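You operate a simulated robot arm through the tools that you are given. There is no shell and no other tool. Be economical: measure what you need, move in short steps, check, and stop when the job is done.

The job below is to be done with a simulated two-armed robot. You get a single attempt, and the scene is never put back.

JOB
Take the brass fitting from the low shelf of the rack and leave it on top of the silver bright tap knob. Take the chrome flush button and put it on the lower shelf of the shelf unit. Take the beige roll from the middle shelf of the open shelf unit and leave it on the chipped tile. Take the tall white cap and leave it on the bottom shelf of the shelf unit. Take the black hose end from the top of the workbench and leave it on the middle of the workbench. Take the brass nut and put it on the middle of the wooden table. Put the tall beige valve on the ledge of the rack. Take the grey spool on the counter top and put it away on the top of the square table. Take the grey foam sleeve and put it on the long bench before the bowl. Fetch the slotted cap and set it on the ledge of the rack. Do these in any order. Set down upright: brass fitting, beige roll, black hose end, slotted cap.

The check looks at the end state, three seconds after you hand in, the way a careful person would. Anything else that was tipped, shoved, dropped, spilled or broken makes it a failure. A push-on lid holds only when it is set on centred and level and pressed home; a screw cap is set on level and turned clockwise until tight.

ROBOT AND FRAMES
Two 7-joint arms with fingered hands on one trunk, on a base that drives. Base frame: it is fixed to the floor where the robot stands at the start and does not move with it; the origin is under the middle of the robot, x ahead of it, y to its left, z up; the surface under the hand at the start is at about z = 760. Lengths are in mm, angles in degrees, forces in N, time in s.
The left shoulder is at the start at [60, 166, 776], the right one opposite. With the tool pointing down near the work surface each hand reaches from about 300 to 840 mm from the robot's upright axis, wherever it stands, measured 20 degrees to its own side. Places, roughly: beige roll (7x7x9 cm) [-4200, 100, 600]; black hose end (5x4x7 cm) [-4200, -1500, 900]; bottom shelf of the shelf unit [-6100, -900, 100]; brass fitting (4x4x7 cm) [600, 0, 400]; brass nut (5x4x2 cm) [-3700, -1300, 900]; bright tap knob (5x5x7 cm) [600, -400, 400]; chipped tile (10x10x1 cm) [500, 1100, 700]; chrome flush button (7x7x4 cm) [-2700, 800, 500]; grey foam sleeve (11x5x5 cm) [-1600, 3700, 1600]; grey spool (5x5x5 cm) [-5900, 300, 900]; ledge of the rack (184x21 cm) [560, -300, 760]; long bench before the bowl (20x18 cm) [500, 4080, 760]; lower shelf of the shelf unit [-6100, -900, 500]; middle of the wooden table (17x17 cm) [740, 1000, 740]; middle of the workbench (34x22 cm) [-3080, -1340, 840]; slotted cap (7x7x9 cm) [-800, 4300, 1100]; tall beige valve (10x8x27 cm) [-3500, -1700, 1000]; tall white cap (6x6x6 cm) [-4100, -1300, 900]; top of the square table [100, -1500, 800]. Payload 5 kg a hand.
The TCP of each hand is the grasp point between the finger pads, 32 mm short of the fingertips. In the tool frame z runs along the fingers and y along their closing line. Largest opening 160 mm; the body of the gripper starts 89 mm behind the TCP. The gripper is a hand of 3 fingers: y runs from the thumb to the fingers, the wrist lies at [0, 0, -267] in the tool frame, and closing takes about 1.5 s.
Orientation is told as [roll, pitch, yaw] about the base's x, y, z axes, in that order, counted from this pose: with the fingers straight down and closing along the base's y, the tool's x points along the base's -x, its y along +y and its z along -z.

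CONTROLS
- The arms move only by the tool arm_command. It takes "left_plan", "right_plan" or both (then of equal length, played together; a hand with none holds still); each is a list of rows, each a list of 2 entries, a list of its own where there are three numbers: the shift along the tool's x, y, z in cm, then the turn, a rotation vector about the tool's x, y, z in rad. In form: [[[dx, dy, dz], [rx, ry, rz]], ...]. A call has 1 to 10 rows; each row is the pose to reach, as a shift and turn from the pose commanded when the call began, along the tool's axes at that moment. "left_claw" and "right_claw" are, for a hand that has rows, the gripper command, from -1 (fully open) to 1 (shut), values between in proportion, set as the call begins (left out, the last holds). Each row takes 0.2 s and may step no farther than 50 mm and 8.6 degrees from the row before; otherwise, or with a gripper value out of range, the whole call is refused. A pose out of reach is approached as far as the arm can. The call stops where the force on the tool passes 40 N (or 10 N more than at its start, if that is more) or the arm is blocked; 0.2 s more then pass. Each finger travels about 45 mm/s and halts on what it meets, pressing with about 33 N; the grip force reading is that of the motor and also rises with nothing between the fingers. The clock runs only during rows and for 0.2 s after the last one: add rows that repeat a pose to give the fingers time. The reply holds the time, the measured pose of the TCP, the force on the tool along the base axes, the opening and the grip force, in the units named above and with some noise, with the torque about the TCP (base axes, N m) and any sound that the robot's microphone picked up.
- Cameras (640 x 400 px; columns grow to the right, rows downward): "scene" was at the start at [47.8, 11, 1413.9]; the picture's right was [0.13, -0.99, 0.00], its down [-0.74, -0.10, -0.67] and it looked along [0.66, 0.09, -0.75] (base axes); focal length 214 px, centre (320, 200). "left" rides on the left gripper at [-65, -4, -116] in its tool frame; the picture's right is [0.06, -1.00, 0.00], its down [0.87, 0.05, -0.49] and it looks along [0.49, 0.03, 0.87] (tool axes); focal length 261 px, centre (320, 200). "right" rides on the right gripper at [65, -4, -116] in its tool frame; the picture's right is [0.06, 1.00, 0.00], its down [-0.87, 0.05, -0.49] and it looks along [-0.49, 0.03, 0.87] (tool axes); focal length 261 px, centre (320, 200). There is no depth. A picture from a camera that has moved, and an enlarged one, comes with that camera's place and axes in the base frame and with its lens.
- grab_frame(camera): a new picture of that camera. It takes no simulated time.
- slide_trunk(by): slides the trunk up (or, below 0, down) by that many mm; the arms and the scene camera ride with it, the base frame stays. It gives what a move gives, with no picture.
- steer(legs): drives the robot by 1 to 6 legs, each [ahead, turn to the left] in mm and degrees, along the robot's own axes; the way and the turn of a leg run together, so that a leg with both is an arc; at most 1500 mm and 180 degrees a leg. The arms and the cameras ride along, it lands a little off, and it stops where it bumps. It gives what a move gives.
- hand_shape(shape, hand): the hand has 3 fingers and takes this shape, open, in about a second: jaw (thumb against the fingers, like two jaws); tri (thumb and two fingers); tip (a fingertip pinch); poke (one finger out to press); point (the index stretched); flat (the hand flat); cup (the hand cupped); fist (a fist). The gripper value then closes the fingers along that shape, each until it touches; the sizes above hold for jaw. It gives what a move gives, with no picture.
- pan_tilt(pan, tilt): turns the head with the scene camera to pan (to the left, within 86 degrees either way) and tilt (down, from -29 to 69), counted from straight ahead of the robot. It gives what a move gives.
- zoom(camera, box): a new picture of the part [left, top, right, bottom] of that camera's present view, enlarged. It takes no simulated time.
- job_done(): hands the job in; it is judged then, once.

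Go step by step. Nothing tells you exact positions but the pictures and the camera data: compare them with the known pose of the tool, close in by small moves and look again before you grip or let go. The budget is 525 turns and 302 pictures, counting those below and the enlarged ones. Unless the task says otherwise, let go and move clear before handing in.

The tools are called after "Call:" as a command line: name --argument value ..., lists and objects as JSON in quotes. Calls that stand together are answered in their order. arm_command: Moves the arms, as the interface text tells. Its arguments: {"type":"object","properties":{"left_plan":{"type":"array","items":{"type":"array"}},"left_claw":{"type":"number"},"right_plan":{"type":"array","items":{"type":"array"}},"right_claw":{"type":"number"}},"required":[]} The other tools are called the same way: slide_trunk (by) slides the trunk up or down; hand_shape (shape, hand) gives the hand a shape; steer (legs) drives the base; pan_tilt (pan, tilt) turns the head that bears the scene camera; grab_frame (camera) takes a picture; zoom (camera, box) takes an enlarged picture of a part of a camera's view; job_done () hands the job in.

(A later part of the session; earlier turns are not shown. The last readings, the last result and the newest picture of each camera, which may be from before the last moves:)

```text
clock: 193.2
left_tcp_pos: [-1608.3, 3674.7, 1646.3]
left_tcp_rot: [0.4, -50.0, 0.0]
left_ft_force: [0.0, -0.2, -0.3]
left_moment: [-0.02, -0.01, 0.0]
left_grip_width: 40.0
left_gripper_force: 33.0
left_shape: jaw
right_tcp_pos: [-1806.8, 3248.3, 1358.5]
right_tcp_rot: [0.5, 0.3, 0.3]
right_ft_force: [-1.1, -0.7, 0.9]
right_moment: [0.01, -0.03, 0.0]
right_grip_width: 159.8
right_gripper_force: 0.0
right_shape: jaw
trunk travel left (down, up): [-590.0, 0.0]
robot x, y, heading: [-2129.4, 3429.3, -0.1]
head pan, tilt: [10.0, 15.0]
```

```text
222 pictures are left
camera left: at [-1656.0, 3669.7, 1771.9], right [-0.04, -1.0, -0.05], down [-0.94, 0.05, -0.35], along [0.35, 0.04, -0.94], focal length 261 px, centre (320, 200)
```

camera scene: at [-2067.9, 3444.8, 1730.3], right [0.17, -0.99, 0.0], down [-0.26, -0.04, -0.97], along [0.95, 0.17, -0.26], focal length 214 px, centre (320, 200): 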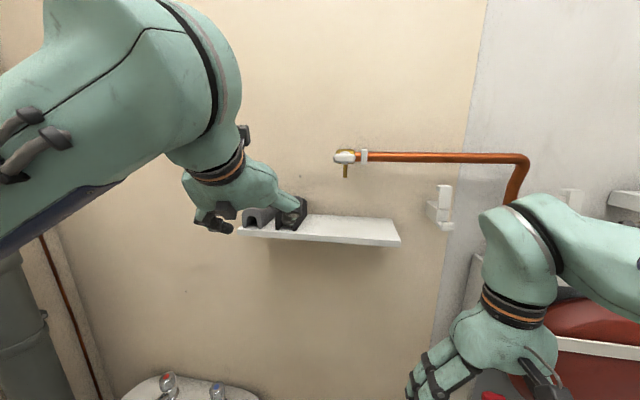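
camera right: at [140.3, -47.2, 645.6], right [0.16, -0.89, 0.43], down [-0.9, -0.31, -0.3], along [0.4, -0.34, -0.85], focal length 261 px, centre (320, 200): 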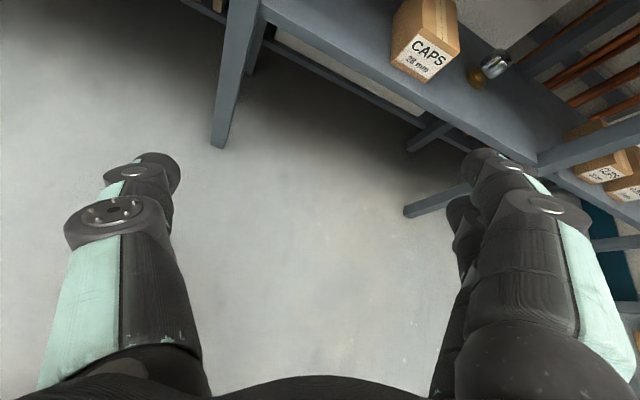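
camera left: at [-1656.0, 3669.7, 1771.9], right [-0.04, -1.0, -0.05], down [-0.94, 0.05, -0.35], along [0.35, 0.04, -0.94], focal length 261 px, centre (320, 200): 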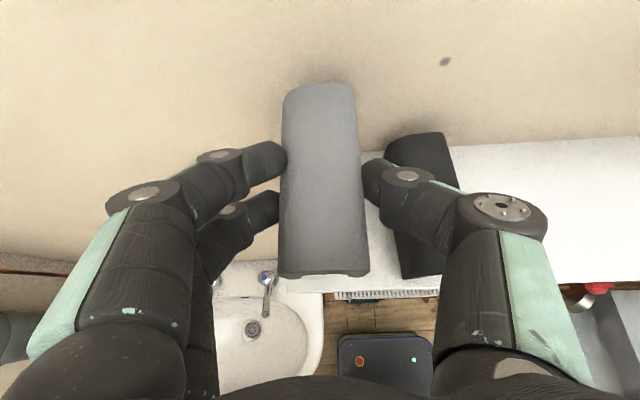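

Held securely. Pull back, then retrace the way out by reversing.

Call:
arm_command --left_plan '[[[2.5, 0, -3.1], [0, 0, 0]], [[5.1, 0, -6.1], [0, 0, 0]], [[7.7, 0, -9.2], [0, 0, 0]]]'

Call:
steer --legs '[[0, 69], [-200, 0], [0, 9], [-740, 0], [0, 11], [-950, 0]]'

Call:
pan_tilt --pan -60 --tilt 25

Call:
grab_frame --camera "scene"

```text
clock: 194.0
left_tcp_pos: [-1725.3, 3677.0, 1646.6]
left_tcp_rot: [0.4, -50.0, 0.0]
left_ft_force: [0.1, 0.7, -0.8]
left_moment: [0.02, 0.01, -0.02]
left_grip_width: 39.7
left_gripper_force: 32.8
left_shape: jaw
left hand out of reach, approached as far as the arm can: row 3
right_tcp_pos: [-1806.5, 3250.0, 1358.7]
right_tcp_rot: [0.3, 0.4, 0.3]
right_ft_force: [0.2, -0.7, 0.3]
right_moment: [0.0, 0.01, 0.0]
right_grip_width: 160.2
right_gripper_force: 0.1
right_shape: jaw
trunk travel left (down, up): [-590.0, 0.0]
robot x, y, heading: [-2130.1, 3429.8, -0.3]
head pan, tilt: [10.0, 15.0]
```

```text
clock: 208.2
left_tcp_pos: [-2619.0, 1979.6, 1647.9]
left_tcp_rot: [0.3, -49.9, 88.8]
left_ft_force: [-0.3, -0.3, 0.1]
left_moment: [0.0, -0.03, 0.02]
left_grip_width: 39.8
left_gripper_force: 33.2
left_shape: jaw
right_tcp_pos: [-2196.2, 1891.7, 1359.4]
right_tcp_rot: [0.5, 0.3, 89.2]
right_ft_force: [-0.1, 0.7, 0.0]
right_moment: [0.02, -0.01, -0.02]
right_grip_width: 160.1
right_gripper_force: 0.2
right_shape: jaw
trunk travel left (down, up): [-590.0, 0.0]
robot x, y, heading: [-2379.8, 1570.4, 88.6]
head pan, tilt: [10.0, 15.0]
```

```text
clock: 209.7
left_tcp_pos: [-2620.3, 1981.7, 1647.0]
left_tcp_rot: [0.5, -49.9, 88.9]
left_ft_force: [0.2, -0.3, -0.5]
left_moment: [-0.02, 0.01, -0.02]
left_grip_width: 39.9
left_gripper_force: 32.6
left_shape: jaw
right_tcp_pos: [-2196.0, 1891.5, 1358.9]
right_tcp_rot: [0.3, 0.4, 89.2]
right_ft_force: [0.1, -0.5, 1.1]
right_moment: [0.04, -0.02, -0.01]
right_grip_width: 159.9
right_gripper_force: 0.0
right_shape: jaw
trunk travel left (down, up): [-590.0, 0.0]
robot x, y, heading: [-2379.6, 1571.7, 88.5]
head pan, tilt: [-60.0, 25.0]
```

```text
221 pictures are left
camera scene: at [-2300.7, 1585.3, 1714.1], right [0.48, -0.88, 0.0], down [-0.37, -0.2, -0.91], along [0.79, 0.44, -0.42], focal length 214 px, centre (320, 200)
```

scene: 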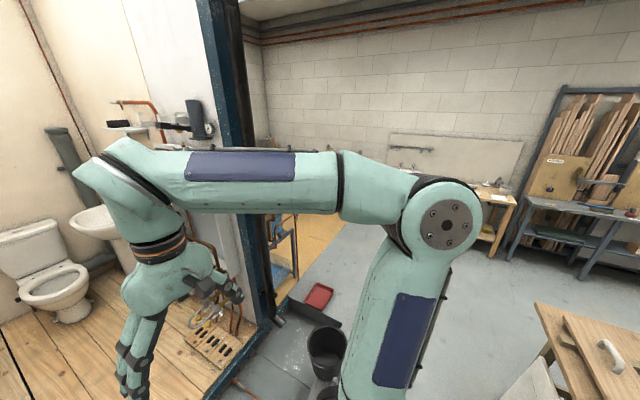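

Out of the bathroom. Drive east and then north towards the long bench.

Call:
slide_trunk --by -265

Call:
steer --legs '[[0, -88], [1500, 0], [560, 0], [0, 90], [1300, 0]]'

Call:
pan_tilt --pan -25 --tilt 28

Call:
grab_frame --camera "scene"

```text
clock: 212.4
left_tcp_pos: [-2619.2, 1980.2, 1380.9]
left_tcp_rot: [0.4, -50.0, 88.8]
left_ft_force: [0.3, 0.7, 0.5]
left_moment: [0.0, -0.01, -0.01]
left_grip_width: 39.9
left_gripper_force: 33.1
left_shape: jaw
right_tcp_pos: [-2195.4, 1890.7, 1094.1]
right_tcp_rot: [0.3, 0.4, 89.2]
right_ft_force: [-0.3, 1.0, 0.5]
right_moment: [-0.01, -0.02, 0.04]
right_grip_width: 159.9
right_gripper_force: 0.1
right_shape: jaw
trunk travel left (down, up): [-325.0, 265.0]
robot x, y, heading: [-2377.3, 1571.0, 88.9]
head pan, tilt: [-60.0, 25.0]
```

```text
clock: 219.8
left_tcp_pos: [-1493.2, 1853.8, 1380.5]
left_tcp_rot: [0.3, -49.9, 4.9]
left_ft_force: [-0.4, -0.8, -0.2]
left_moment: [0.03, -0.01, 0.04]
left_grip_width: 39.3
left_gripper_force: 32.8
left_shape: jaw
right_tcp_pos: [-1543.0, 1417.2, 1092.5]
right_tcp_rot: [0.3, 0.8, 4.6]
right_ft_force: [-0.3, -0.7, 0.0]
right_moment: [0.05, -0.03, 0.01]
right_grip_width: 160.2
right_gripper_force: 0.0
right_shape: jaw
trunk travel left (down, up): [-325.0, 265.0]
robot x, y, heading: [-1877.1, 1555.4, 13.7]
head pan, tilt: [-60.0, 25.0]
stopped in leg 2: the robot was blocked; the commanded pose is now the measured one
```

```text
clock: 220.8
left_tcp_pos: [-1490.6, 1857.0, 1379.8]
left_tcp_rot: [0.1, -49.8, 5.3]
left_ft_force: [-0.3, -0.7, -0.1]
left_moment: [0.02, 0.01, -0.02]
left_grip_width: 39.3
left_gripper_force: 32.9
left_shape: jaw
right_tcp_pos: [-1541.6, 1419.3, 1091.3]
right_tcp_rot: [0.2, 0.8, 4.8]
right_ft_force: [0.0, -0.1, 0.3]
right_moment: [-0.04, -0.01, 0.01]
right_grip_width: 159.9
right_gripper_force: 0.1
right_shape: jaw
trunk travel left (down, up): [-325.0, 265.0]
robot x, y, heading: [-1876.1, 1555.5, 13.1]
head pan, tilt: [-25.0, 28.0]
```

```text
220 pictures are left
camera scene: at [-1817.2, 1529.3, 1444.3], right [-0.2, -0.98, 0.0], down [-0.46, 0.09, -0.88], along [0.86, -0.18, -0.47], focal length 214 px, centre (320, 200)
```

scene: 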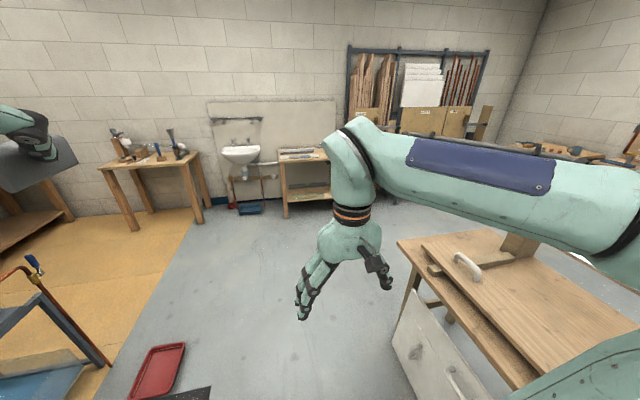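

Something blocked the robot on its left side, perhaps the bucket. Look there.

Call:
pan_tilt --pan 45 --tilt 50

Call:
grab_frame --camera "scene"

Call:
pan_tilt --pan -30 --tilt 60

Call:
grab_frame --camera "scene"

```text
clock: 222.3
left_tcp_pos: [-1491.6, 1857.2, 1380.3]
left_tcp_rot: [0.2, -49.8, 5.4]
left_ft_force: [-0.3, 0.1, -0.1]
left_moment: [-0.02, 0.01, 0.0]
left_grip_width: 39.1
left_gripper_force: 33.0
left_shape: jaw
right_tcp_pos: [-1540.2, 1421.2, 1091.7]
right_tcp_rot: [0.2, 0.8, 4.7]
right_ft_force: [0.6, -0.3, -0.5]
right_moment: [0.01, -0.01, 0.05]
right_grip_width: 160.1
right_gripper_force: 0.1
right_shape: jaw
trunk travel left (down, up): [-325.0, 265.0]
robot x, y, heading: [-1876.0, 1556.4, 13.2]
head pan, tilt: [45.0, 50.0]
```

```text
219 pictures are left
camera scene: at [-1866.1, 1613.4, 1411.6], right [0.85, -0.52, 0.0], down [-0.4, -0.65, -0.64], along [0.34, 0.55, -0.77], focal length 214 px, centre (320, 200)
```

scene: 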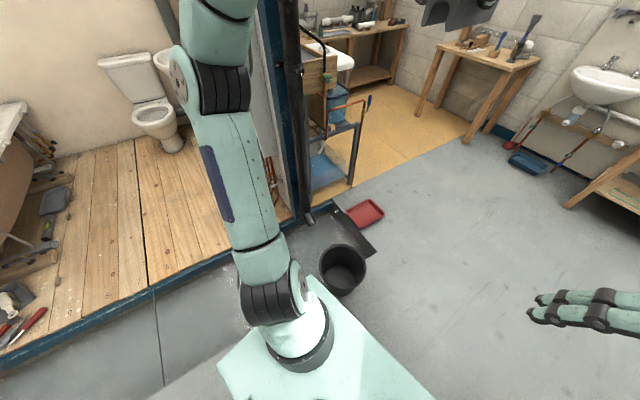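

```text
clock: 223.7
left_tcp_pos: [-1491.6, 1856.2, 1379.9]
left_tcp_rot: [0.1, -49.8, 5.3]
left_ft_force: [-0.7, 0.1, 0.0]
left_moment: [0.0, -0.01, 0.0]
left_grip_width: 39.4
left_gripper_force: 33.0
left_shape: jaw
right_tcp_pos: [-1541.6, 1420.0, 1092.3]
right_tcp_rot: [0.2, 0.8, 4.7]
right_ft_force: [-0.5, -0.8, 0.6]
right_moment: [0.0, 0.02, 0.02]
right_grip_width: 159.8
right_gripper_force: 0.0
right_shape: jaw
trunk travel left (down, up): [-325.0, 265.0]
robot x, y, heading: [-1877.2, 1553.0, 13.2]
head pan, tilt: [-30.0, 60.0]
```

```text
218 pictures are left
camera scene: at [-1842.6, 1528.9, 1399.1], right [-0.28, -0.96, 0.0], down [-0.83, 0.25, -0.5], along [0.48, -0.14, -0.87], focal length 214 px, centre (320, 200)
```

scene: 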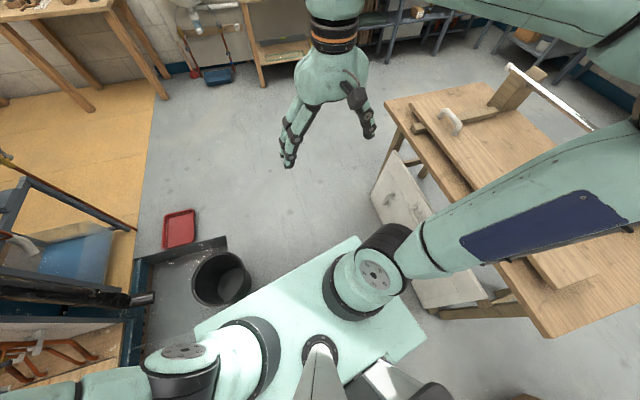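

The base touched something by the bucket (the bucket itself hasn't visibly moved). Back up and look at what is there.

Call:
steer --legs '[[-350, 0]]'

Call:
pan_tilt --pan 20 --tilt 45

Call:
grab_frame --camera "scene"

```text
clock: 226.0
left_tcp_pos: [-1834.0, 1774.2, 1380.0]
left_tcp_rot: [0.2, -49.8, 5.3]
left_ft_force: [-0.1, 0.9, 0.2]
left_moment: [0.03, 0.02, 0.01]
left_grip_width: 39.0
left_gripper_force: 33.6
left_shape: jaw
right_tcp_pos: [-1884.4, 1337.6, 1091.8]
right_tcp_rot: [0.2, 0.8, 4.8]
right_ft_force: [0.3, 0.1, -0.2]
right_moment: [-0.01, 0.0, -0.01]
right_grip_width: 160.0
right_gripper_force: 0.1
right_shape: jaw
trunk travel left (down, up): [-325.0, 265.0]
robot x, y, heading: [-2219.4, 1474.1, 13.2]
head pan, tilt: [-30.0, 60.0]
```

```text
clock: 227.2
left_tcp_pos: [-1834.4, 1776.0, 1381.5]
left_tcp_rot: [0.0, -49.8, 5.3]
left_ft_force: [0.2, 0.3, 0.1]
left_moment: [-0.02, 0.03, -0.01]
left_grip_width: 39.4
left_gripper_force: 32.8
left_shape: jaw
right_tcp_pos: [-1884.0, 1338.5, 1091.5]
right_tcp_rot: [0.2, 0.8, 4.7]
right_ft_force: [1.3, -0.5, -0.5]
right_moment: [-0.01, -0.01, 0.04]
right_grip_width: 159.9
right_gripper_force: 0.1
right_shape: jaw
trunk travel left (down, up): [-325.0, 265.0]
robot x, y, heading: [-2219.9, 1471.2, 13.2]
head pan, tilt: [20.0, 45.0]
```

```text
217 pictures are left
camera scene: at [-2181.3, 1511.1, 1418.5], right [0.55, -0.84, 0.0], down [-0.59, -0.39, -0.71], along [0.59, 0.39, -0.71], focal length 214 px, centre (320, 200)
```

scene: 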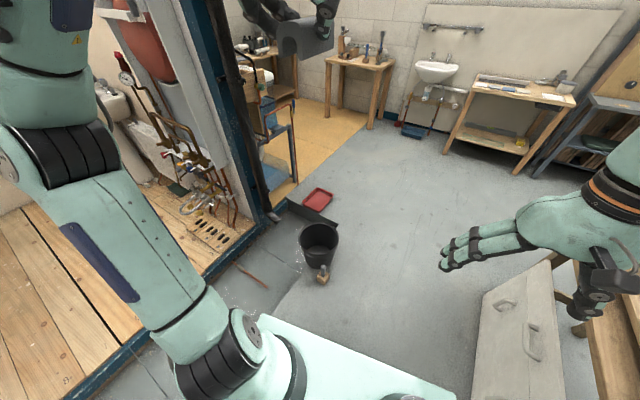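

The bucket and wooden block look in place. Corridor is centred at y≈1475: straighten to heading 0 and drive along it.

Call:
steer --legs '[[0, -13.2]]'

Call:
steer --legs '[[450, 0]]'

Call:
pan_tilt --pan 0 --tilt 60

Call:
grab_frame --camera "scene"

```text
clock: 228.4
left_tcp_pos: [-1774.4, 1677.6, 1380.6]
left_tcp_rot: [0.0, -49.8, -8.0]
left_ft_force: [0.2, -0.3, 0.0]
left_moment: [0.02, 0.01, 0.01]
left_grip_width: 39.4
left_gripper_force: 33.8
left_shape: jaw
right_tcp_pos: [-1923.6, 1264.2, 1091.1]
right_tcp_rot: [0.1, 0.9, -8.5]
right_ft_force: [0.0, -0.1, 0.4]
right_moment: [0.03, 0.0, -0.04]
right_grip_width: 159.8
right_gripper_force: 0.0
right_shape: jaw
trunk travel left (down, up): [-325.0, 265.0]
robot x, y, heading: [-2219.4, 1470.7, -0.1]
head pan, tilt: [20.0, 45.0]
```

```text
clock: 231.2
left_tcp_pos: [-1323.9, 1677.6, 1381.1]
left_tcp_rot: [0.2, -49.8, -8.3]
left_ft_force: [-0.6, 0.2, -0.9]
left_moment: [0.01, -0.02, 0.02]
left_grip_width: 39.1
left_gripper_force: 33.0
left_shape: jaw
right_tcp_pos: [-1473.3, 1264.4, 1092.2]
right_tcp_rot: [0.3, 0.8, -8.8]
right_ft_force: [-0.1, 0.0, -0.1]
right_moment: [0.0, 0.01, -0.01]
right_grip_width: 159.9
right_gripper_force: 0.2
right_shape: jaw
trunk travel left (down, up): [-325.0, 265.0]
robot x, y, heading: [-1764.7, 1475.2, -0.4]
head pan, tilt: [20.0, 45.0]
```

```text
clock: 232.0
left_tcp_pos: [-1324.0, 1677.5, 1381.4]
left_tcp_rot: [0.0, -49.8, -8.2]
left_ft_force: [0.0, 1.1, 1.1]
left_moment: [-0.02, 0.04, -0.01]
left_grip_width: 39.2
left_gripper_force: 32.6
left_shape: jaw
right_tcp_pos: [-1474.3, 1264.5, 1092.0]
right_tcp_rot: [0.2, 0.8, -8.8]
right_ft_force: [0.0, 0.0, 0.2]
right_moment: [0.02, 0.01, -0.01]
right_grip_width: 160.0
right_gripper_force: 0.1
right_shape: jaw
trunk travel left (down, up): [-325.0, 265.0]
robot x, y, heading: [-1767.2, 1472.5, -0.0]
head pan, tilt: [0.0, 60.0]
```

```text
216 pictures are left
camera scene: at [-1732.8, 1473.6, 1399.1], right [0.0, -1.0, 0.0], down [-0.87, 0.0, -0.5], along [0.5, 0.0, -0.87], focal length 214 px, centre (320, 200)
```

scene: 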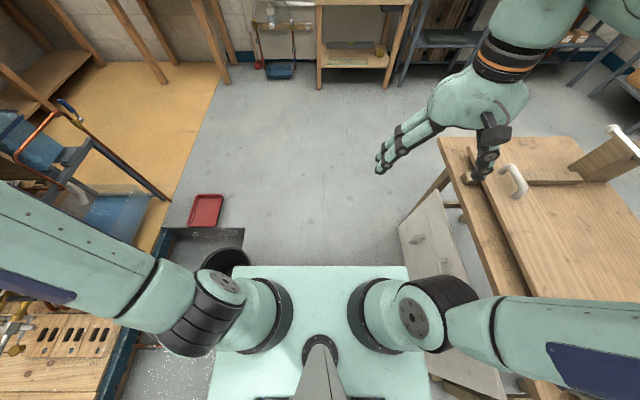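

Call:
steer --legs '[[1430, 0], [0, 90], [1400, 0]]'

Call:
pan_tilt --pan -25 --tilt 28

Call:
grab_frame --camera "scene"

```text
clock: 249.6
left_tcp_pos: [-612.9, 3300.6, 1380.1]
left_tcp_rot: [0.2, -49.9, 84.1]
left_ft_force: [-0.6, 0.5, -1.2]
left_moment: [-0.01, -0.01, 0.03]
left_grip_width: 39.1
left_gripper_force: 32.8
left_shape: jaw
right_tcp_pos: [-193.4, 3167.5, 1091.1]
right_tcp_rot: [0.2, 0.8, 83.6]
right_ft_force: [0.2, 0.1, 0.4]
right_moment: [0.01, 0.0, -0.01]
right_grip_width: 160.1
right_gripper_force: 0.0
right_shape: jaw
trunk travel left (down, up): [-325.0, 265.0]
robot x, y, heading: [-393.2, 2863.2, 92.3]
head pan, tilt: [0.0, 60.0]
```

```text
clock: 250.6
left_tcp_pos: [-611.2, 3301.6, 1378.3]
left_tcp_rot: [0.1, -49.7, 84.1]
left_ft_force: [0.9, 0.4, -0.2]
left_moment: [-0.01, -0.01, 0.02]
left_grip_width: 39.3
left_gripper_force: 32.7
left_shape: jaw
right_tcp_pos: [-192.7, 3167.6, 1090.9]
right_tcp_rot: [0.2, 0.9, 83.6]
right_ft_force: [0.0, -0.6, 0.7]
right_moment: [0.02, 0.04, -0.01]
right_grip_width: 160.1
right_gripper_force: 0.2
right_shape: jaw
trunk travel left (down, up): [-325.0, 265.0]
robot x, y, heading: [-391.1, 2862.8, 92.2]
head pan, tilt: [-25.0, 28.0]
```

```text
215 pictures are left
camera scene: at [-354.1, 2918.0, 1444.2], right [0.92, -0.39, 0.0], down [-0.18, -0.43, -0.88], along [0.34, 0.81, -0.47], focal length 214 px, centre (320, 200)
```

scene: 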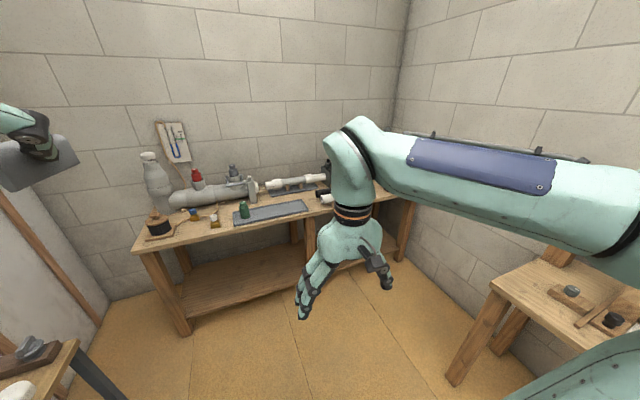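

Bench front edge is at y≈3958; side table's corner near (480,3200). Drive diagonally to about (200,3420), facing 58°.

Call:
steer --legs '[[0, -49], [800, 0], [0, 15]]'

Call:
pan_tilt --pan 0 --tilt 40

Call:
grab_frame --camera "scene"

```text
clock: 258.0
left_tcp_pos: [250.6, 3896.6, 1380.9]
left_tcp_rot: [0.1, -49.8, 50.2]
left_ft_force: [0.0, 0.2, -0.4]
left_moment: [-0.02, -0.02, 0.01]
left_grip_width: 39.2
left_gripper_force: 32.8
left_shape: jaw
right_tcp_pos: [524.0, 3551.7, 1091.7]
right_tcp_rot: [0.2, 0.9, 49.6]
right_ft_force: [0.5, 0.2, -0.1]
right_moment: [-0.03, 0.0, 0.05]
right_grip_width: 160.2
right_gripper_force: 0.0
right_shape: jaw
trunk travel left (down, up): [-325.0, 265.0]
robot x, y, heading: [190.3, 3408.3, 58.1]
head pan, tilt: [-25.0, 28.0]
```

```text
clock: 258.9
left_tcp_pos: [250.6, 3896.8, 1380.8]
left_tcp_rot: [0.2, -49.8, 50.1]
left_ft_force: [-0.3, -0.4, -0.9]
left_moment: [0.0, -0.01, -0.03]
left_grip_width: 39.2
left_gripper_force: 33.0
left_shape: jaw
right_tcp_pos: [524.0, 3551.4, 1091.3]
right_tcp_rot: [0.1, 0.8, 49.6]
right_ft_force: [-0.4, -0.4, -0.4]
right_moment: [0.02, 0.02, 0.01]
right_grip_width: 159.7
right_gripper_force: 0.0
right_shape: jaw
trunk travel left (down, up): [-325.0, 265.0]
robot x, y, heading: [189.6, 3408.2, 58.4]
head pan, tilt: [0.0, 40.0]
```

```text
214 pictures are left
camera scene: at [219.4, 3457.9, 1425.8], right [0.85, -0.53, 0.0], down [-0.34, -0.55, -0.77], along [0.4, 0.65, -0.64], focal length 214 px, centre (320, 200)
```

scene: 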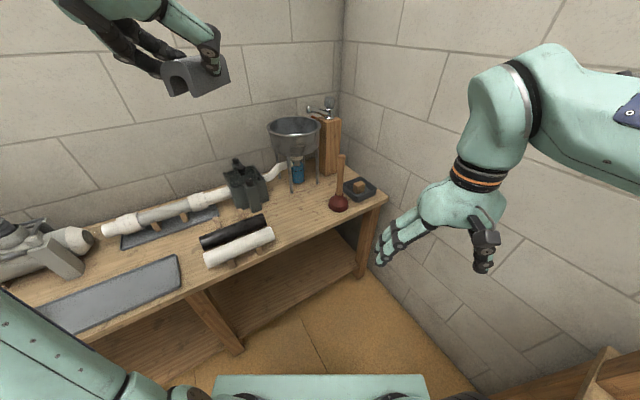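

The free spot in front of the bowl is visible at (500,4080). Bring the sleeve down towards it, keeping the hand's slant.

Call:
arm_command --left_plan '[[[1.57, -0.6, 4.3], [0, 0, 0]], [[3.15, -1.2, 8.65], [0, 0, 0]], [[4.7, -1.85, 13], [0, 0, 0]], [[6.3, -2.45, 17.3], [0, 0, 0]], [[7.9, -3.05, 21.65], [0, 0, 0]], [[9.45, -3.7, 26], [0, 0, 0]], [[11, -4.3, 30.3], [0, 0, 0]], [[12.6, -4.9, 34.65], [0, 0, 0]]]'

Call:
grab_frame --camera "scene"

Call:
grab_frame --camera "left"

```text
clock: 260.7
left_tcp_pos: [407.0, 4006.9, 1060.4]
left_tcp_rot: [0.1, -49.9, 50.0]
left_ft_force: [0.4, 0.1, -0.6]
left_moment: [0.01, 0.01, 0.04]
left_grip_width: 39.2
left_gripper_force: 33.0
left_shape: jaw
right_tcp_pos: [524.7, 3551.5, 1091.7]
right_tcp_rot: [0.3, 0.9, 49.6]
right_ft_force: [0.3, 0.3, 0.2]
right_moment: [-0.03, 0.0, 0.03]
right_grip_width: 159.9
right_gripper_force: 0.0
right_shape: jaw
trunk travel left (down, up): [-325.0, 265.0]
robot x, y, heading: [191.4, 3408.3, 58.2]
head pan, tilt: [0.0, 40.0]
```

```text
213 pictures are left
camera scene: at [219.7, 3458.2, 1425.8], right [0.85, -0.53, 0.0], down [-0.34, -0.55, -0.77], along [0.4, 0.65, -0.64], focal length 214 px, centre (320, 200)
```

scene: 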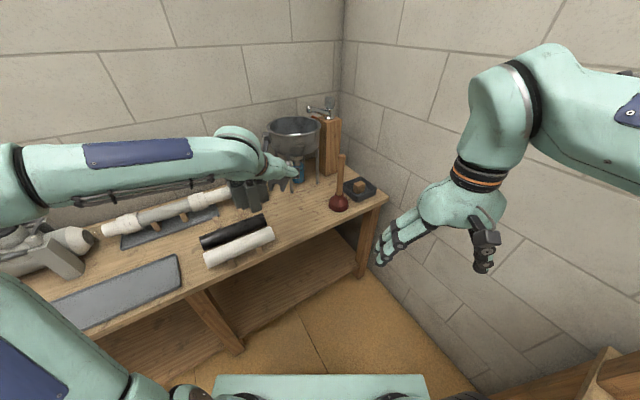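

```text
212 pictures are left
camera left: at [378.9, 3968.5, 1185.6], right [0.74, -0.67, -0.05], down [-0.64, -0.68, -0.35], along [0.2, 0.29, -0.94], focal length 261 px, centre (320, 200)
```

left: 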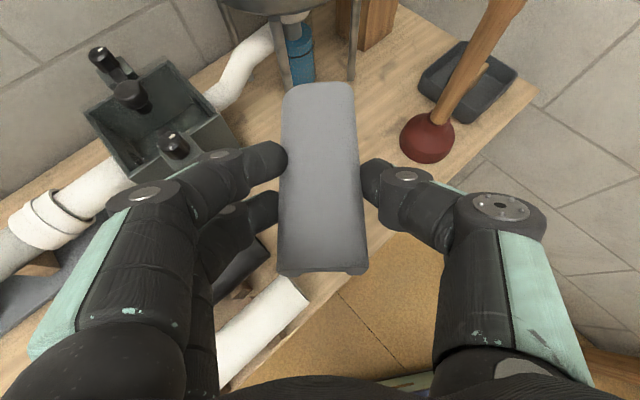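

Call:
arm_command --left_plan '[[[2.0, -0.4, 3.7], [0, 0, 0]], [[4.0, -0.8, 7.4], [0, 0, 0]], [[6.0, -1.2, 11.0], [0, 0, 0]], [[8.0, -1.6, 14.7], [0, 0, 0]], [[10.0, -2.0, 18.4], [0, 0, 0]], [[12.0, -2.4, 22.0], [0, 0, 0]]]'

Call:
grab_frame --camera "left"

Call:
grab_frame --camera "scene"

```text
clock: 262.1
left_tcp_pos: [482.4, 4062.2, 826.2]
left_tcp_rot: [0.0, -49.8, 50.1]
left_ft_force: [-1.1, -0.1, -1.1]
left_moment: [-0.02, -0.01, 0.01]
left_grip_width: 39.1
left_gripper_force: 32.9
left_shape: jaw
right_tcp_pos: [524.5, 3552.2, 1091.4]
right_tcp_rot: [0.1, 0.8, 49.6]
right_ft_force: [0.3, 0.3, 0.1]
right_moment: [0.0, -0.01, 0.02]
right_grip_width: 160.3
right_gripper_force: 0.1
right_shape: jaw
trunk travel left (down, up): [-325.0, 265.0]
robot x, y, heading: [190.2, 3414.3, 58.0]
head pan, tilt: [0.0, 40.0]
```

```text
211 pictures are left
camera left: at [455.3, 4024.0, 950.8], right [0.74, -0.67, -0.05], down [-0.64, -0.68, -0.35], along [0.2, 0.29, -0.94], focal length 261 px, centre (320, 200)
```

left: 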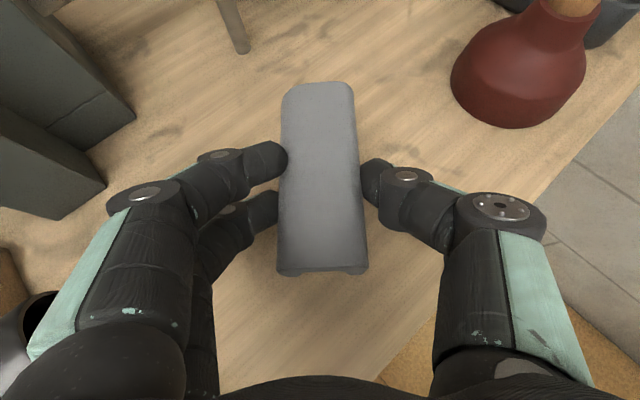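

```text
210 pictures are left
camera scene: at [219.6, 3458.2, 1425.8], right [0.85, -0.53, 0.0], down [-0.34, -0.55, -0.77], along [0.4, 0.65, -0.64], focal length 214 px, centre (320, 200)
```

scene: 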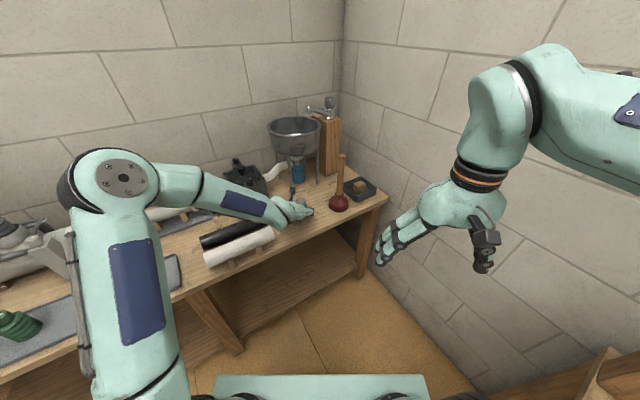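

Call:
arm_command --left_plan '[[[0.5, 0, 0.4], [0, 0, 0]], [[1.0, 0, 0.84], [0, 0, 0]]]'

Call:
arm_command --left_plan '[[[0.15, 0, 0.13], [0, 0, 0]], [[0.3, 0, 0.26], [0, 0, 0]]]'

Call:
arm_command --left_plan '[[[0.15, 0, 0.13], [0, 0, 0]], [[0.15, 0, 0.13], [0, 0, 0]]]'

```text
clock: 262.7
left_tcp_pos: [481.9, 4061.9, 812.4]
left_tcp_rot: [0.1, -49.8, 50.1]
left_ft_force: [0.5, -0.1, -0.4]
left_moment: [-0.02, 0.01, 0.02]
left_grip_width: 38.9
left_gripper_force: 32.6
left_shape: jaw
right_tcp_pos: [524.7, 3552.0, 1092.0]
right_tcp_rot: [0.3, 0.8, 49.6]
right_ft_force: [0.3, -0.1, 1.1]
right_moment: [0.02, 0.02, -0.02]
right_grip_width: 160.0
right_gripper_force: 0.0
right_shape: jaw
trunk travel left (down, up): [-325.0, 265.0]
robot x, y, heading: [188.4, 3411.9, 58.2]
head pan, tilt: [0.0, 40.0]
```

```text
clock: 263.3
left_tcp_pos: [482.7, 4061.6, 809.2]
left_tcp_rot: [0.1, -49.8, 50.1]
left_ft_force: [-0.1, -0.8, -0.3]
left_moment: [-0.04, -0.01, -0.04]
left_grip_width: 39.5
left_gripper_force: 33.3
left_shape: jaw
right_tcp_pos: [523.9, 3551.8, 1092.7]
right_tcp_rot: [0.3, 0.9, 49.6]
right_ft_force: [0.2, 0.4, 0.4]
right_moment: [0.02, 0.0, -0.05]
right_grip_width: 160.1
right_gripper_force: 0.1
right_shape: jaw
trunk travel left (down, up): [-325.0, 265.0]
robot x, y, heading: [188.2, 3412.6, 58.3]
head pan, tilt: [0.0, 40.0]
```

```text
clock: 263.9
left_tcp_pos: [482.9, 4060.8, 806.1]
left_tcp_rot: [0.1, -49.8, 50.2]
left_ft_force: [0.0, 0.2, 0.2]
left_moment: [0.03, 0.0, 0.0]
left_grip_width: 39.3
left_gripper_force: 33.3
left_shape: jaw
right_tcp_pos: [523.0, 3552.8, 1092.5]
right_tcp_rot: [0.2, 0.8, 49.6]
right_ft_force: [-0.7, 0.2, 0.4]
right_moment: [0.0, -0.02, 0.02]
right_grip_width: 160.1
right_gripper_force: 0.0
right_shape: jaw
trunk travel left (down, up): [-325.0, 265.0]
robot x, y, heading: [190.7, 3411.7, 58.0]
head pan, tilt: [0.0, 40.0]
```

Call:
arm_command --left_plan '[[[0.15, 0, 0.13], [0, 0, 0]], [[0.15, 0, 0.13], [0, 0, 0]]]'

Call:
arm_command --left_plan '[[[0.15, 0, 0.13], [0, 0, 0]], [[0.15, 0, 0.13], [0, 0, 0]]]'

Call:
grab_frame --camera "left"

```text
clock: 264.5
left_tcp_pos: [482.9, 4062.3, 806.2]
left_tcp_rot: [0.1, -50.0, 50.1]
left_ft_force: [-0.1, 0.5, 2.2]
left_moment: [0.06, 0.01, 0.02]
left_grip_width: 39.1
left_gripper_force: 33.0
left_shape: jaw
right_tcp_pos: [523.9, 3552.4, 1090.8]
right_tcp_rot: [0.2, 0.9, 49.5]
right_ft_force: [-0.6, 1.6, 0.3]
right_moment: [0.01, -0.04, 0.03]
right_grip_width: 159.9
right_gripper_force: 0.1
right_shape: jaw
trunk travel left (down, up): [-325.0, 265.0]
robot x, y, heading: [191.5, 3411.6, 58.3]
head pan, tilt: [0.0, 40.0]
```

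```text
clock: 265.1
left_tcp_pos: [482.1, 4062.6, 805.9]
left_tcp_rot: [0.3, -50.0, 50.1]
left_ft_force: [-0.5, 0.6, 11.0]
left_moment: [0.25, 0.04, 0.04]
left_grip_width: 39.2
left_gripper_force: 33.4
left_shape: jaw
right_tcp_pos: [522.6, 3551.7, 1091.3]
right_tcp_rot: [0.2, 0.9, 49.6]
right_ft_force: [-0.6, -0.2, 0.6]
right_moment: [0.01, 0.01, -0.04]
right_grip_width: 160.2
right_gripper_force: 0.0
right_shape: jaw
trunk travel left (down, up): [-325.0, 265.0]
robot x, y, heading: [187.4, 3410.5, 58.6]
head pan, tilt: [0.0, 40.0]
```

```text
209 pictures are left
camera left: at [454.8, 4023.0, 930.6], right [0.74, -0.67, -0.05], down [-0.64, -0.68, -0.35], along [0.2, 0.29, -0.94], focal length 261 px, centre (320, 200)
```

left: 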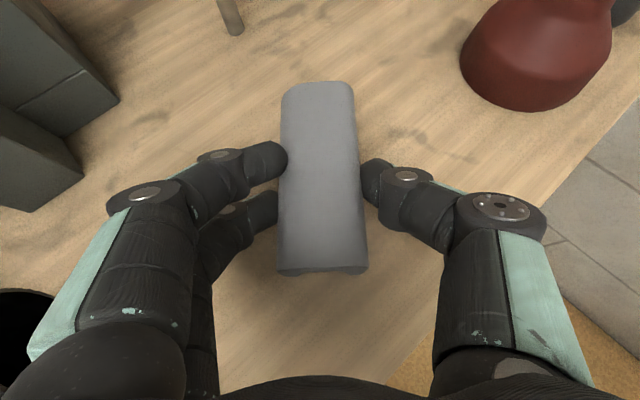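

Resting on the bench. Release and withdraw along the slant.

Call:
arm_command --left_claw 0.1 --left_plan '[[[0, 0, 0], [0, 0, 0]], [[0, 0, 0], [0, 0, 0]], [[0, 0, 0], [0, 0, 0]], [[0, 0, 0], [0, 0, 0]], [[0, 0, -2], [0, 0, 0]], [[0, 0, -5], [0, 0, 0]], [[0, 0, -9], [0, 0, 0]], [[-1, 0, -13], [0, 0, 0]], [[-3, 0, -17], [0, 0, 0]], [[-5, 0, -21], [0, 0, 0]]]'

Call:
grab_frame --camera "left"

```text
clock: 267.3
left_tcp_pos: [398.2, 3962.1, 976.4]
left_tcp_rot: [0.1, -49.8, 50.1]
left_ft_force: [0.2, -0.6, 0.4]
left_moment: [-0.01, -0.01, 0.03]
left_grip_width: 71.5
left_gripper_force: 0.0
left_shape: jaw
right_tcp_pos: [522.5, 3552.7, 1093.4]
right_tcp_rot: [0.1, 0.7, 49.6]
right_ft_force: [0.1, 0.0, -0.1]
right_moment: [0.06, 0.0, -0.02]
right_grip_width: 159.9
right_gripper_force: 0.0
right_shape: jaw
trunk travel left (down, up): [-325.0, 265.0]
robot x, y, heading: [191.8, 3407.2, 58.2]
head pan, tilt: [0.0, 40.0]
```

```text
208 pictures are left
camera left: at [371.6, 3923.7, 1102.9], right [0.74, -0.67, -0.05], down [-0.64, -0.68, -0.35], along [0.2, 0.29, -0.94], focal length 261 px, centre (320, 200)
```

left: 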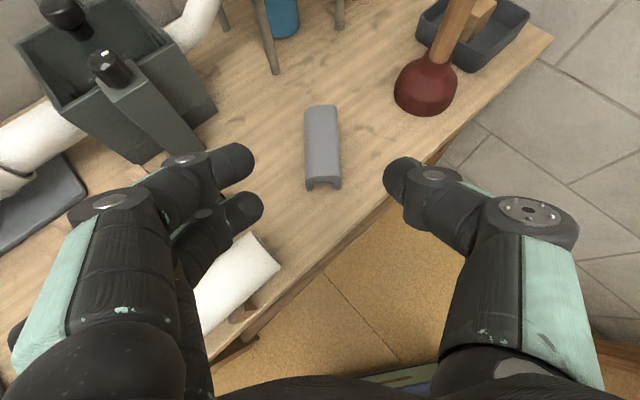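

The sleeve lies at the bench centre in front of the bowl. Next the slotted cap: raise the trunk, back off, and go round to face the standpipe.

Call:
slide_trunk --by 265

Call:
steer --legs '[[-350, 0], [0, 122], [530, 0], [0, -90]]'

Call:
pan_tilt --pan 10 --tilt 30

Call:
grab_frame --camera "scene"

```text
clock: 270.0
left_tcp_pos: [398.4, 3962.6, 1242.0]
left_tcp_rot: [0.2, -49.8, 50.1]
left_ft_force: [-0.3, 0.0, 0.4]
left_moment: [0.01, 0.0, 0.01]
left_grip_width: 71.5
left_gripper_force: 0.1
left_shape: jaw
right_tcp_pos: [524.2, 3552.0, 1356.3]
right_tcp_rot: [0.2, 0.8, 49.6]
right_ft_force: [0.1, -0.3, -0.1]
right_moment: [-0.03, 0.01, 0.04]
right_grip_width: 159.9
right_gripper_force: 0.1
right_shape: jaw
trunk travel left (down, up): [-590.0, 0.0]
robot x, y, heading: [192.5, 3413.6, 58.3]
head pan, tilt: [0.0, 40.0]
```

```text
clock: 284.1
left_tcp_pos: [-626.8, 3700.6, 1242.9]
left_tcp_rot: [0.2, -49.8, 81.5]
left_ft_force: [-0.5, 0.2, -0.2]
left_moment: [-0.02, -0.01, 0.01]
left_grip_width: 71.4
left_gripper_force: 0.0
left_shape: jaw
right_tcp_pos: [-306.9, 3413.7, 1356.0]
right_tcp_rot: [0.2, 0.8, 80.9]
right_ft_force: [0.1, 0.5, 0.0]
right_moment: [0.0, 0.04, 0.01]
right_grip_width: 160.1
right_gripper_force: 0.0
right_shape: jaw
trunk travel left (down, up): [-590.0, 0.0]
robot x, y, heading: [-522.1, 3122.6, 89.6]
head pan, tilt: [0.0, 40.0]
```

```text
clock: 284.8
left_tcp_pos: [-627.9, 3700.4, 1242.7]
left_tcp_rot: [0.1, -49.8, 81.4]
left_ft_force: [0.5, -0.5, 0.0]
left_moment: [-0.01, -0.02, -0.01]
left_grip_width: 71.3
left_gripper_force: 0.2
left_shape: jaw
right_tcp_pos: [-307.8, 3414.3, 1356.8]
right_tcp_rot: [0.2, 0.8, 80.8]
right_ft_force: [0.0, 0.4, 0.3]
right_moment: [-0.03, 0.01, 0.01]
right_grip_width: 159.9
right_gripper_force: 0.0
right_shape: jaw
trunk travel left (down, up): [-590.0, 0.0]
robot x, y, heading: [-517.3, 3119.6, 89.7]
head pan, tilt: [10.0, 30.0]
```

```text
207 pictures are left
camera scene: at [-533.9, 3180.3, 1706.1], right [0.99, 0.17, 0.0], down [0.08, -0.49, -0.87], along [-0.14, 0.85, -0.5], focal length 214 px, centre (320, 200)
```

scene: 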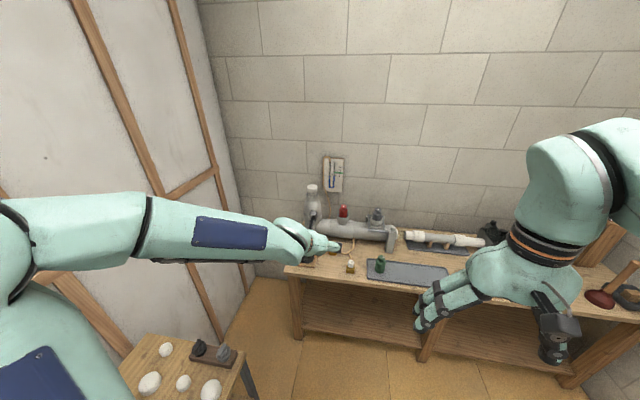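

Call:
steer --legs '[[480, 0]]'

Call:
arm_command --left_claw -0.4 --left_plan '[[[0, 0.5, 0], [0, 0.124, 0]], [[0, 1, 0], [0, 0.249, 0]], [[0, 1.5, 0], [0, 0.373, 0]], [[0, 2, 0], [0, 0.497, 0]], [[0, 2.5, 0], [0, 0.621, 0]], [[0, 3, 0], [0, 0.746, 0]], [[0, 3.5, 0], [0, 0.87, 0]]]'

Call:
grab_frame --camera "left"

Call:
grab_frame --camera "scene"

```text
clock: 287.7
left_tcp_pos: [-623.9, 4179.6, 1241.7]
left_tcp_rot: [0.2, -49.8, 81.6]
left_ft_force: [-1.5, 1.0, -0.5]
left_moment: [-0.02, 0.0, 0.01]
left_grip_width: 71.6
left_gripper_force: 0.1
left_shape: jaw
right_tcp_pos: [-305.4, 3893.9, 1357.9]
right_tcp_rot: [0.1, 0.9, 81.0]
right_ft_force: [-0.5, 0.7, -0.1]
right_moment: [-0.04, -0.02, 0.02]
right_grip_width: 160.0
right_gripper_force: 0.1
right_shape: jaw
trunk travel left (down, up): [-590.0, 0.0]
robot x, y, heading: [-511.3, 3597.8, 89.8]
head pan, tilt: [10.0, 30.0]
```

```text
clock: 289.3
left_tcp_pos: [-662.6, 4183.9, 1240.4]
left_tcp_rot: [0.3, -3.4, 82.0]
left_ft_force: [4.4, -2.4, 5.0]
left_moment: [0.23, 0.35, -0.01]
left_grip_width: 112.0
left_gripper_force: 0.1
left_shape: jaw
left hand out of reach, approached as far as the arm can: row 7
right_tcp_pos: [-308.9, 3893.6, 1356.7]
right_tcp_rot: [0.1, 0.9, 81.0]
right_ft_force: [-1.8, 0.4, 0.1]
right_moment: [-0.01, -0.09, 0.01]
right_grip_width: 160.0
right_gripper_force: 0.1
right_shape: jaw
trunk travel left (down, up): [-590.0, 0.0]
robot x, y, heading: [-513.9, 3595.5, 89.5]
head pan, tilt: [10.0, 30.0]
```

```text
206 pictures are left
camera left: at [-651.5, 4241.0, 1360.9], right [0.98, -0.2, -0.01], down [-0.18, -0.88, 0.44], along [-0.09, -0.43, -0.9], focal length 261 px, centre (320, 200)
```

left: 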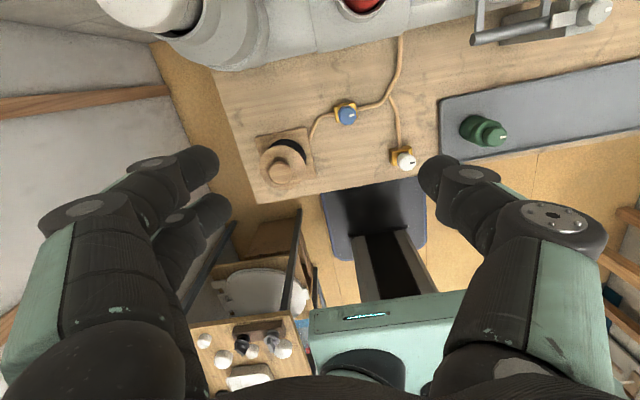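

```text
205 pictures are left
camera scene: at [-534.3, 3658.3, 1706.4], right [0.99, 0.17, 0.0], down [0.09, -0.49, -0.87], along [-0.15, 0.85, -0.5], focal length 214 px, centre (320, 200)
```

scene: 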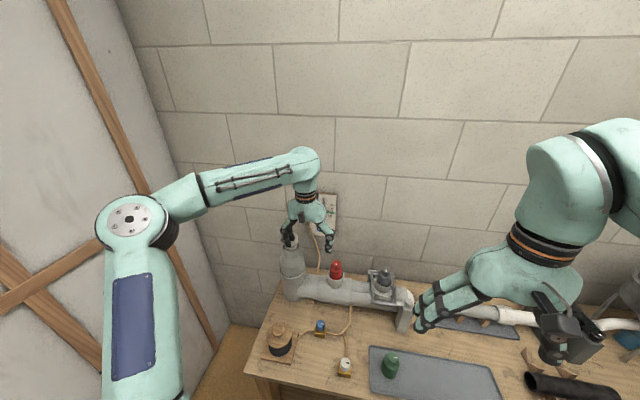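

Call:
zoom --camera "scene" --box '[240, 170, 380, 310]'

```text
2.86 times, centred on (310, 240) of scene
camera zoom: at [-534.3, 3658.3, 1706.4], right [0.99, 0.17, 0.0], down [0.09, -0.49, -0.87], along [-0.15, 0.85, -0.5], focal length 613 px, centre (349, 86)
```

zoom: 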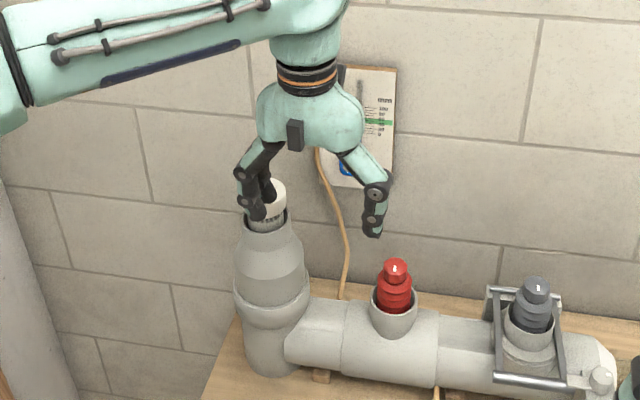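

The cap is just behind the hand, at about (-780,4335,1100). Move over it at safe height and look down through the hand camera.

Call:
arm_command --left_plan '[[[-2.7, 2.7, 0], [0, 0.015, 0]], [[-5.3, 5.5, 0], [0, 0.03, 0]], [[-8.0, 8.2, 0], [0, 0.045, 0]], [[-10.6, 11.0, 0], [0, 0.06, 0]], [[-13.3, 13.7, 0], [0, 0.06, 0]]]'

Call:
grab_frame --camera "left"

Call:
zoom --camera "scene" --box '[220, 150, 360, 290]'

```text
clock: 290.5
left_tcp_pos: [-776.3, 4336.7, 1248.2]
left_tcp_rot: [0.0, 0.0, 81.6]
left_ft_force: [0.0, -0.3, 0.2]
left_moment: [-0.03, 0.02, -0.01]
left_grip_width: 111.8
left_gripper_force: 0.1
left_shape: jaw
right_tcp_pos: [-303.8, 3894.9, 1356.1]
right_tcp_rot: [0.3, 0.9, 81.0]
right_ft_force: [0.1, 0.9, 0.7]
right_moment: [-0.04, 0.05, 0.0]
right_grip_width: 160.4
right_gripper_force: 0.1
right_shape: jaw
trunk travel left (down, up): [-590.0, 0.0]
robot x, y, heading: [-517.9, 3600.9, 89.5]
head pan, tilt: [10.0, 30.0]
```

```text
203 pictures are left
camera left: at [-761.9, 4400.2, 1365.6], right [0.98, -0.21, 0.0], down [-0.18, -0.85, 0.49], along [-0.1, -0.48, -0.87], focal length 261 px, centre (320, 200)
```

left: 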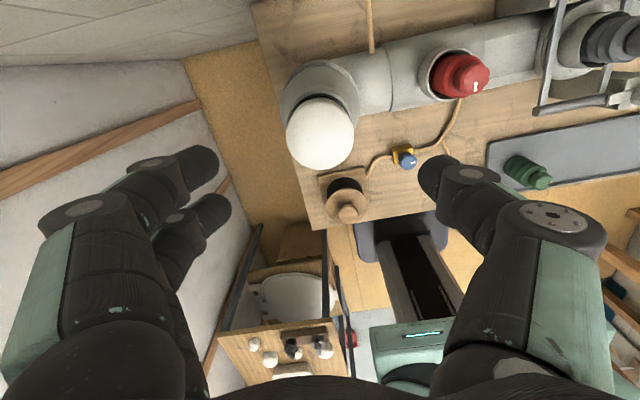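

```text
2.86 times, centred on (290, 220) of scene
camera zoom: at [-530.1, 3659.8, 1706.1], right [0.99, 0.17, 0.0], down [0.08, -0.49, -0.87], along [-0.15, 0.85, -0.5], focal length 613 px, centre (406, 143)
```

zoom: 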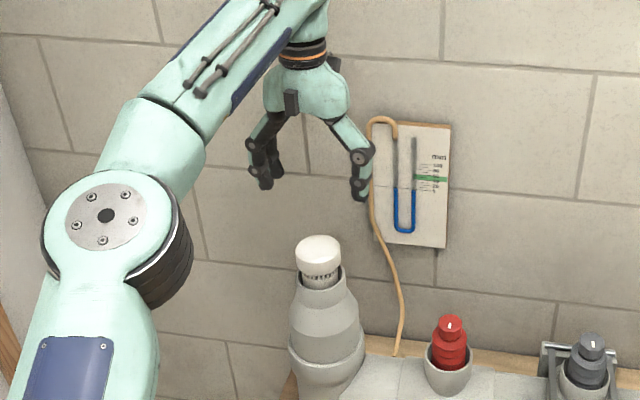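

The cap is right under the grip centre. Descend halfway and look again to gauge height.

Call:
arm_command --left_plan '[[[0, 0, 3], [0, 0, 0]], [[0, 0, 6], [0, 0, 0]], [[0, 0, 9], [0, 0, 0]]]'

Call:
grab_frame --camera "left"

Call:
zoom --camera "scene" --box '[240, 180, 340, 280]'

```text
clock: 291.3
left_tcp_pos: [-776.8, 4336.0, 1159.9]
left_tcp_rot: [0.0, -0.2, 81.6]
left_ft_force: [0.1, -0.6, -0.4]
left_moment: [0.01, 0.02, -0.02]
left_grip_width: 111.7
left_gripper_force: 0.0
left_shape: jaw
right_tcp_pos: [-304.6, 3893.1, 1356.6]
right_tcp_rot: [0.1, 0.8, 81.1]
right_ft_force: [-0.5, -0.6, -0.2]
right_moment: [-0.03, 0.0, -0.02]
right_grip_width: 160.1
right_gripper_force: 0.2
right_shape: jaw
trunk travel left (down, up): [-590.0, 0.0]
robot x, y, heading: [-515.7, 3597.6, 89.6]
head pan, tilt: [10.0, 30.0]
```

```text
201 pictures are left
camera left: at [-763.8, 4399.2, 1276.5], right [0.98, -0.21, 0.0], down [-0.18, -0.85, 0.49], along [-0.1, -0.48, -0.87], focal length 261 px, centre (320, 200)
```

left: 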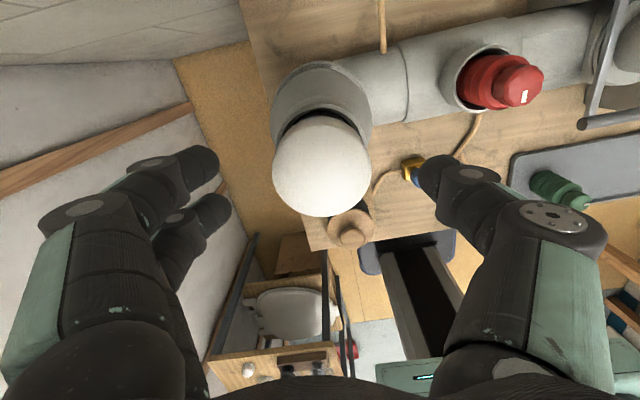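

```text
4.00 times, centred on (290, 230) of scene
camera zoom: at [-531.4, 3659.1, 1706.1], right [0.99, 0.17, 0.0], down [0.08, -0.49, -0.87], along [-0.15, 0.85, -0.5], focal length 858 px, centre (440, 80)
```

zoom: 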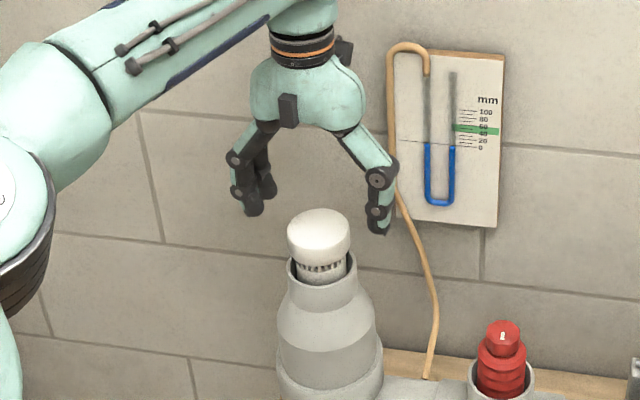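

Cap is 68 mm wide, its top ≈1110, skirt bottom ≈1082. Descend to TCP≈1104 and close.

Call:
arm_command --left_plan '[[[0.1, 0.05, 1.9], [0, 0, 0]], [[0.2, 0.05, 3.8], [0, 0, 0]], [[0.3, 0.05, 5.5], [0, 0, 0]]]'

Call:
grab_frame --camera "left"

Call:
zoom --camera "scene" --box '[240, 180, 340, 280]'

```text
clock: 292.1
left_tcp_pos: [-776.9, 4333.9, 1106.3]
left_tcp_rot: [0.1, -0.2, 81.6]
left_ft_force: [-0.3, 0.5, 0.8]
left_moment: [0.0, 0.03, 0.02]
left_grip_width: 111.8
left_gripper_force: 0.1
left_shape: jaw
right_tcp_pos: [-305.7, 3893.6, 1357.1]
right_tcp_rot: [0.3, 0.8, 81.0]
right_ft_force: [-0.6, -0.5, 0.3]
right_moment: [0.0, 0.0, -0.02]
right_grip_width: 160.3
right_gripper_force: 0.0
right_shape: jaw
trunk travel left (down, up): [-590.0, 0.0]
robot x, y, heading: [-514.7, 3598.6, 89.8]
head pan, tilt: [10.0, 30.0]
```

```text
199 pictures are left
camera left: at [-764.8, 4395.7, 1222.4], right [0.98, -0.21, 0.0], down [-0.18, -0.85, 0.49], along [-0.1, -0.48, -0.87], focal length 261 px, centre (320, 200)
```

left: 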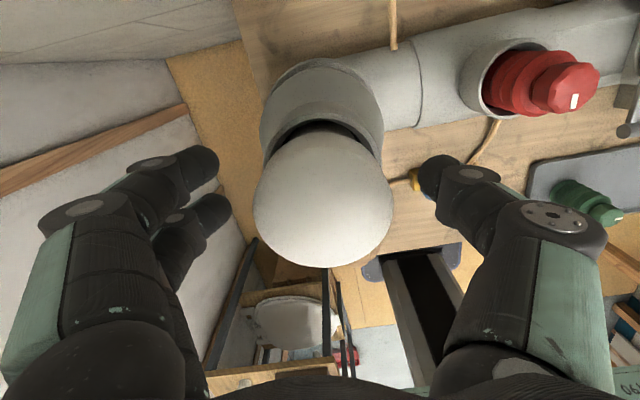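

```text
4.00 times, centred on (290, 230) of scene
camera zoom: at [-531.3, 3658.8, 1706.1], right [0.99, 0.17, 0.0], down [0.08, -0.49, -0.87], along [-0.15, 0.85, -0.5], focal length 858 px, centre (440, 80)
```

zoom: 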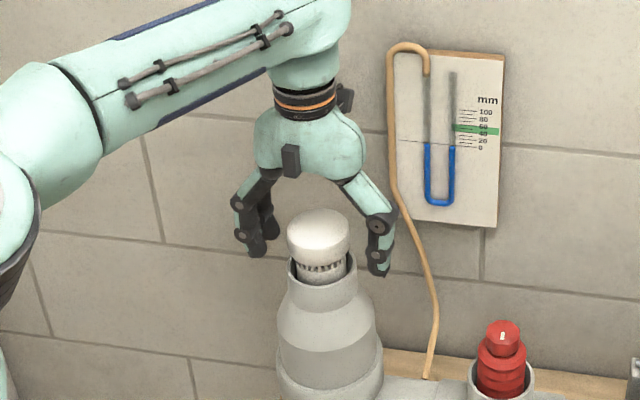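

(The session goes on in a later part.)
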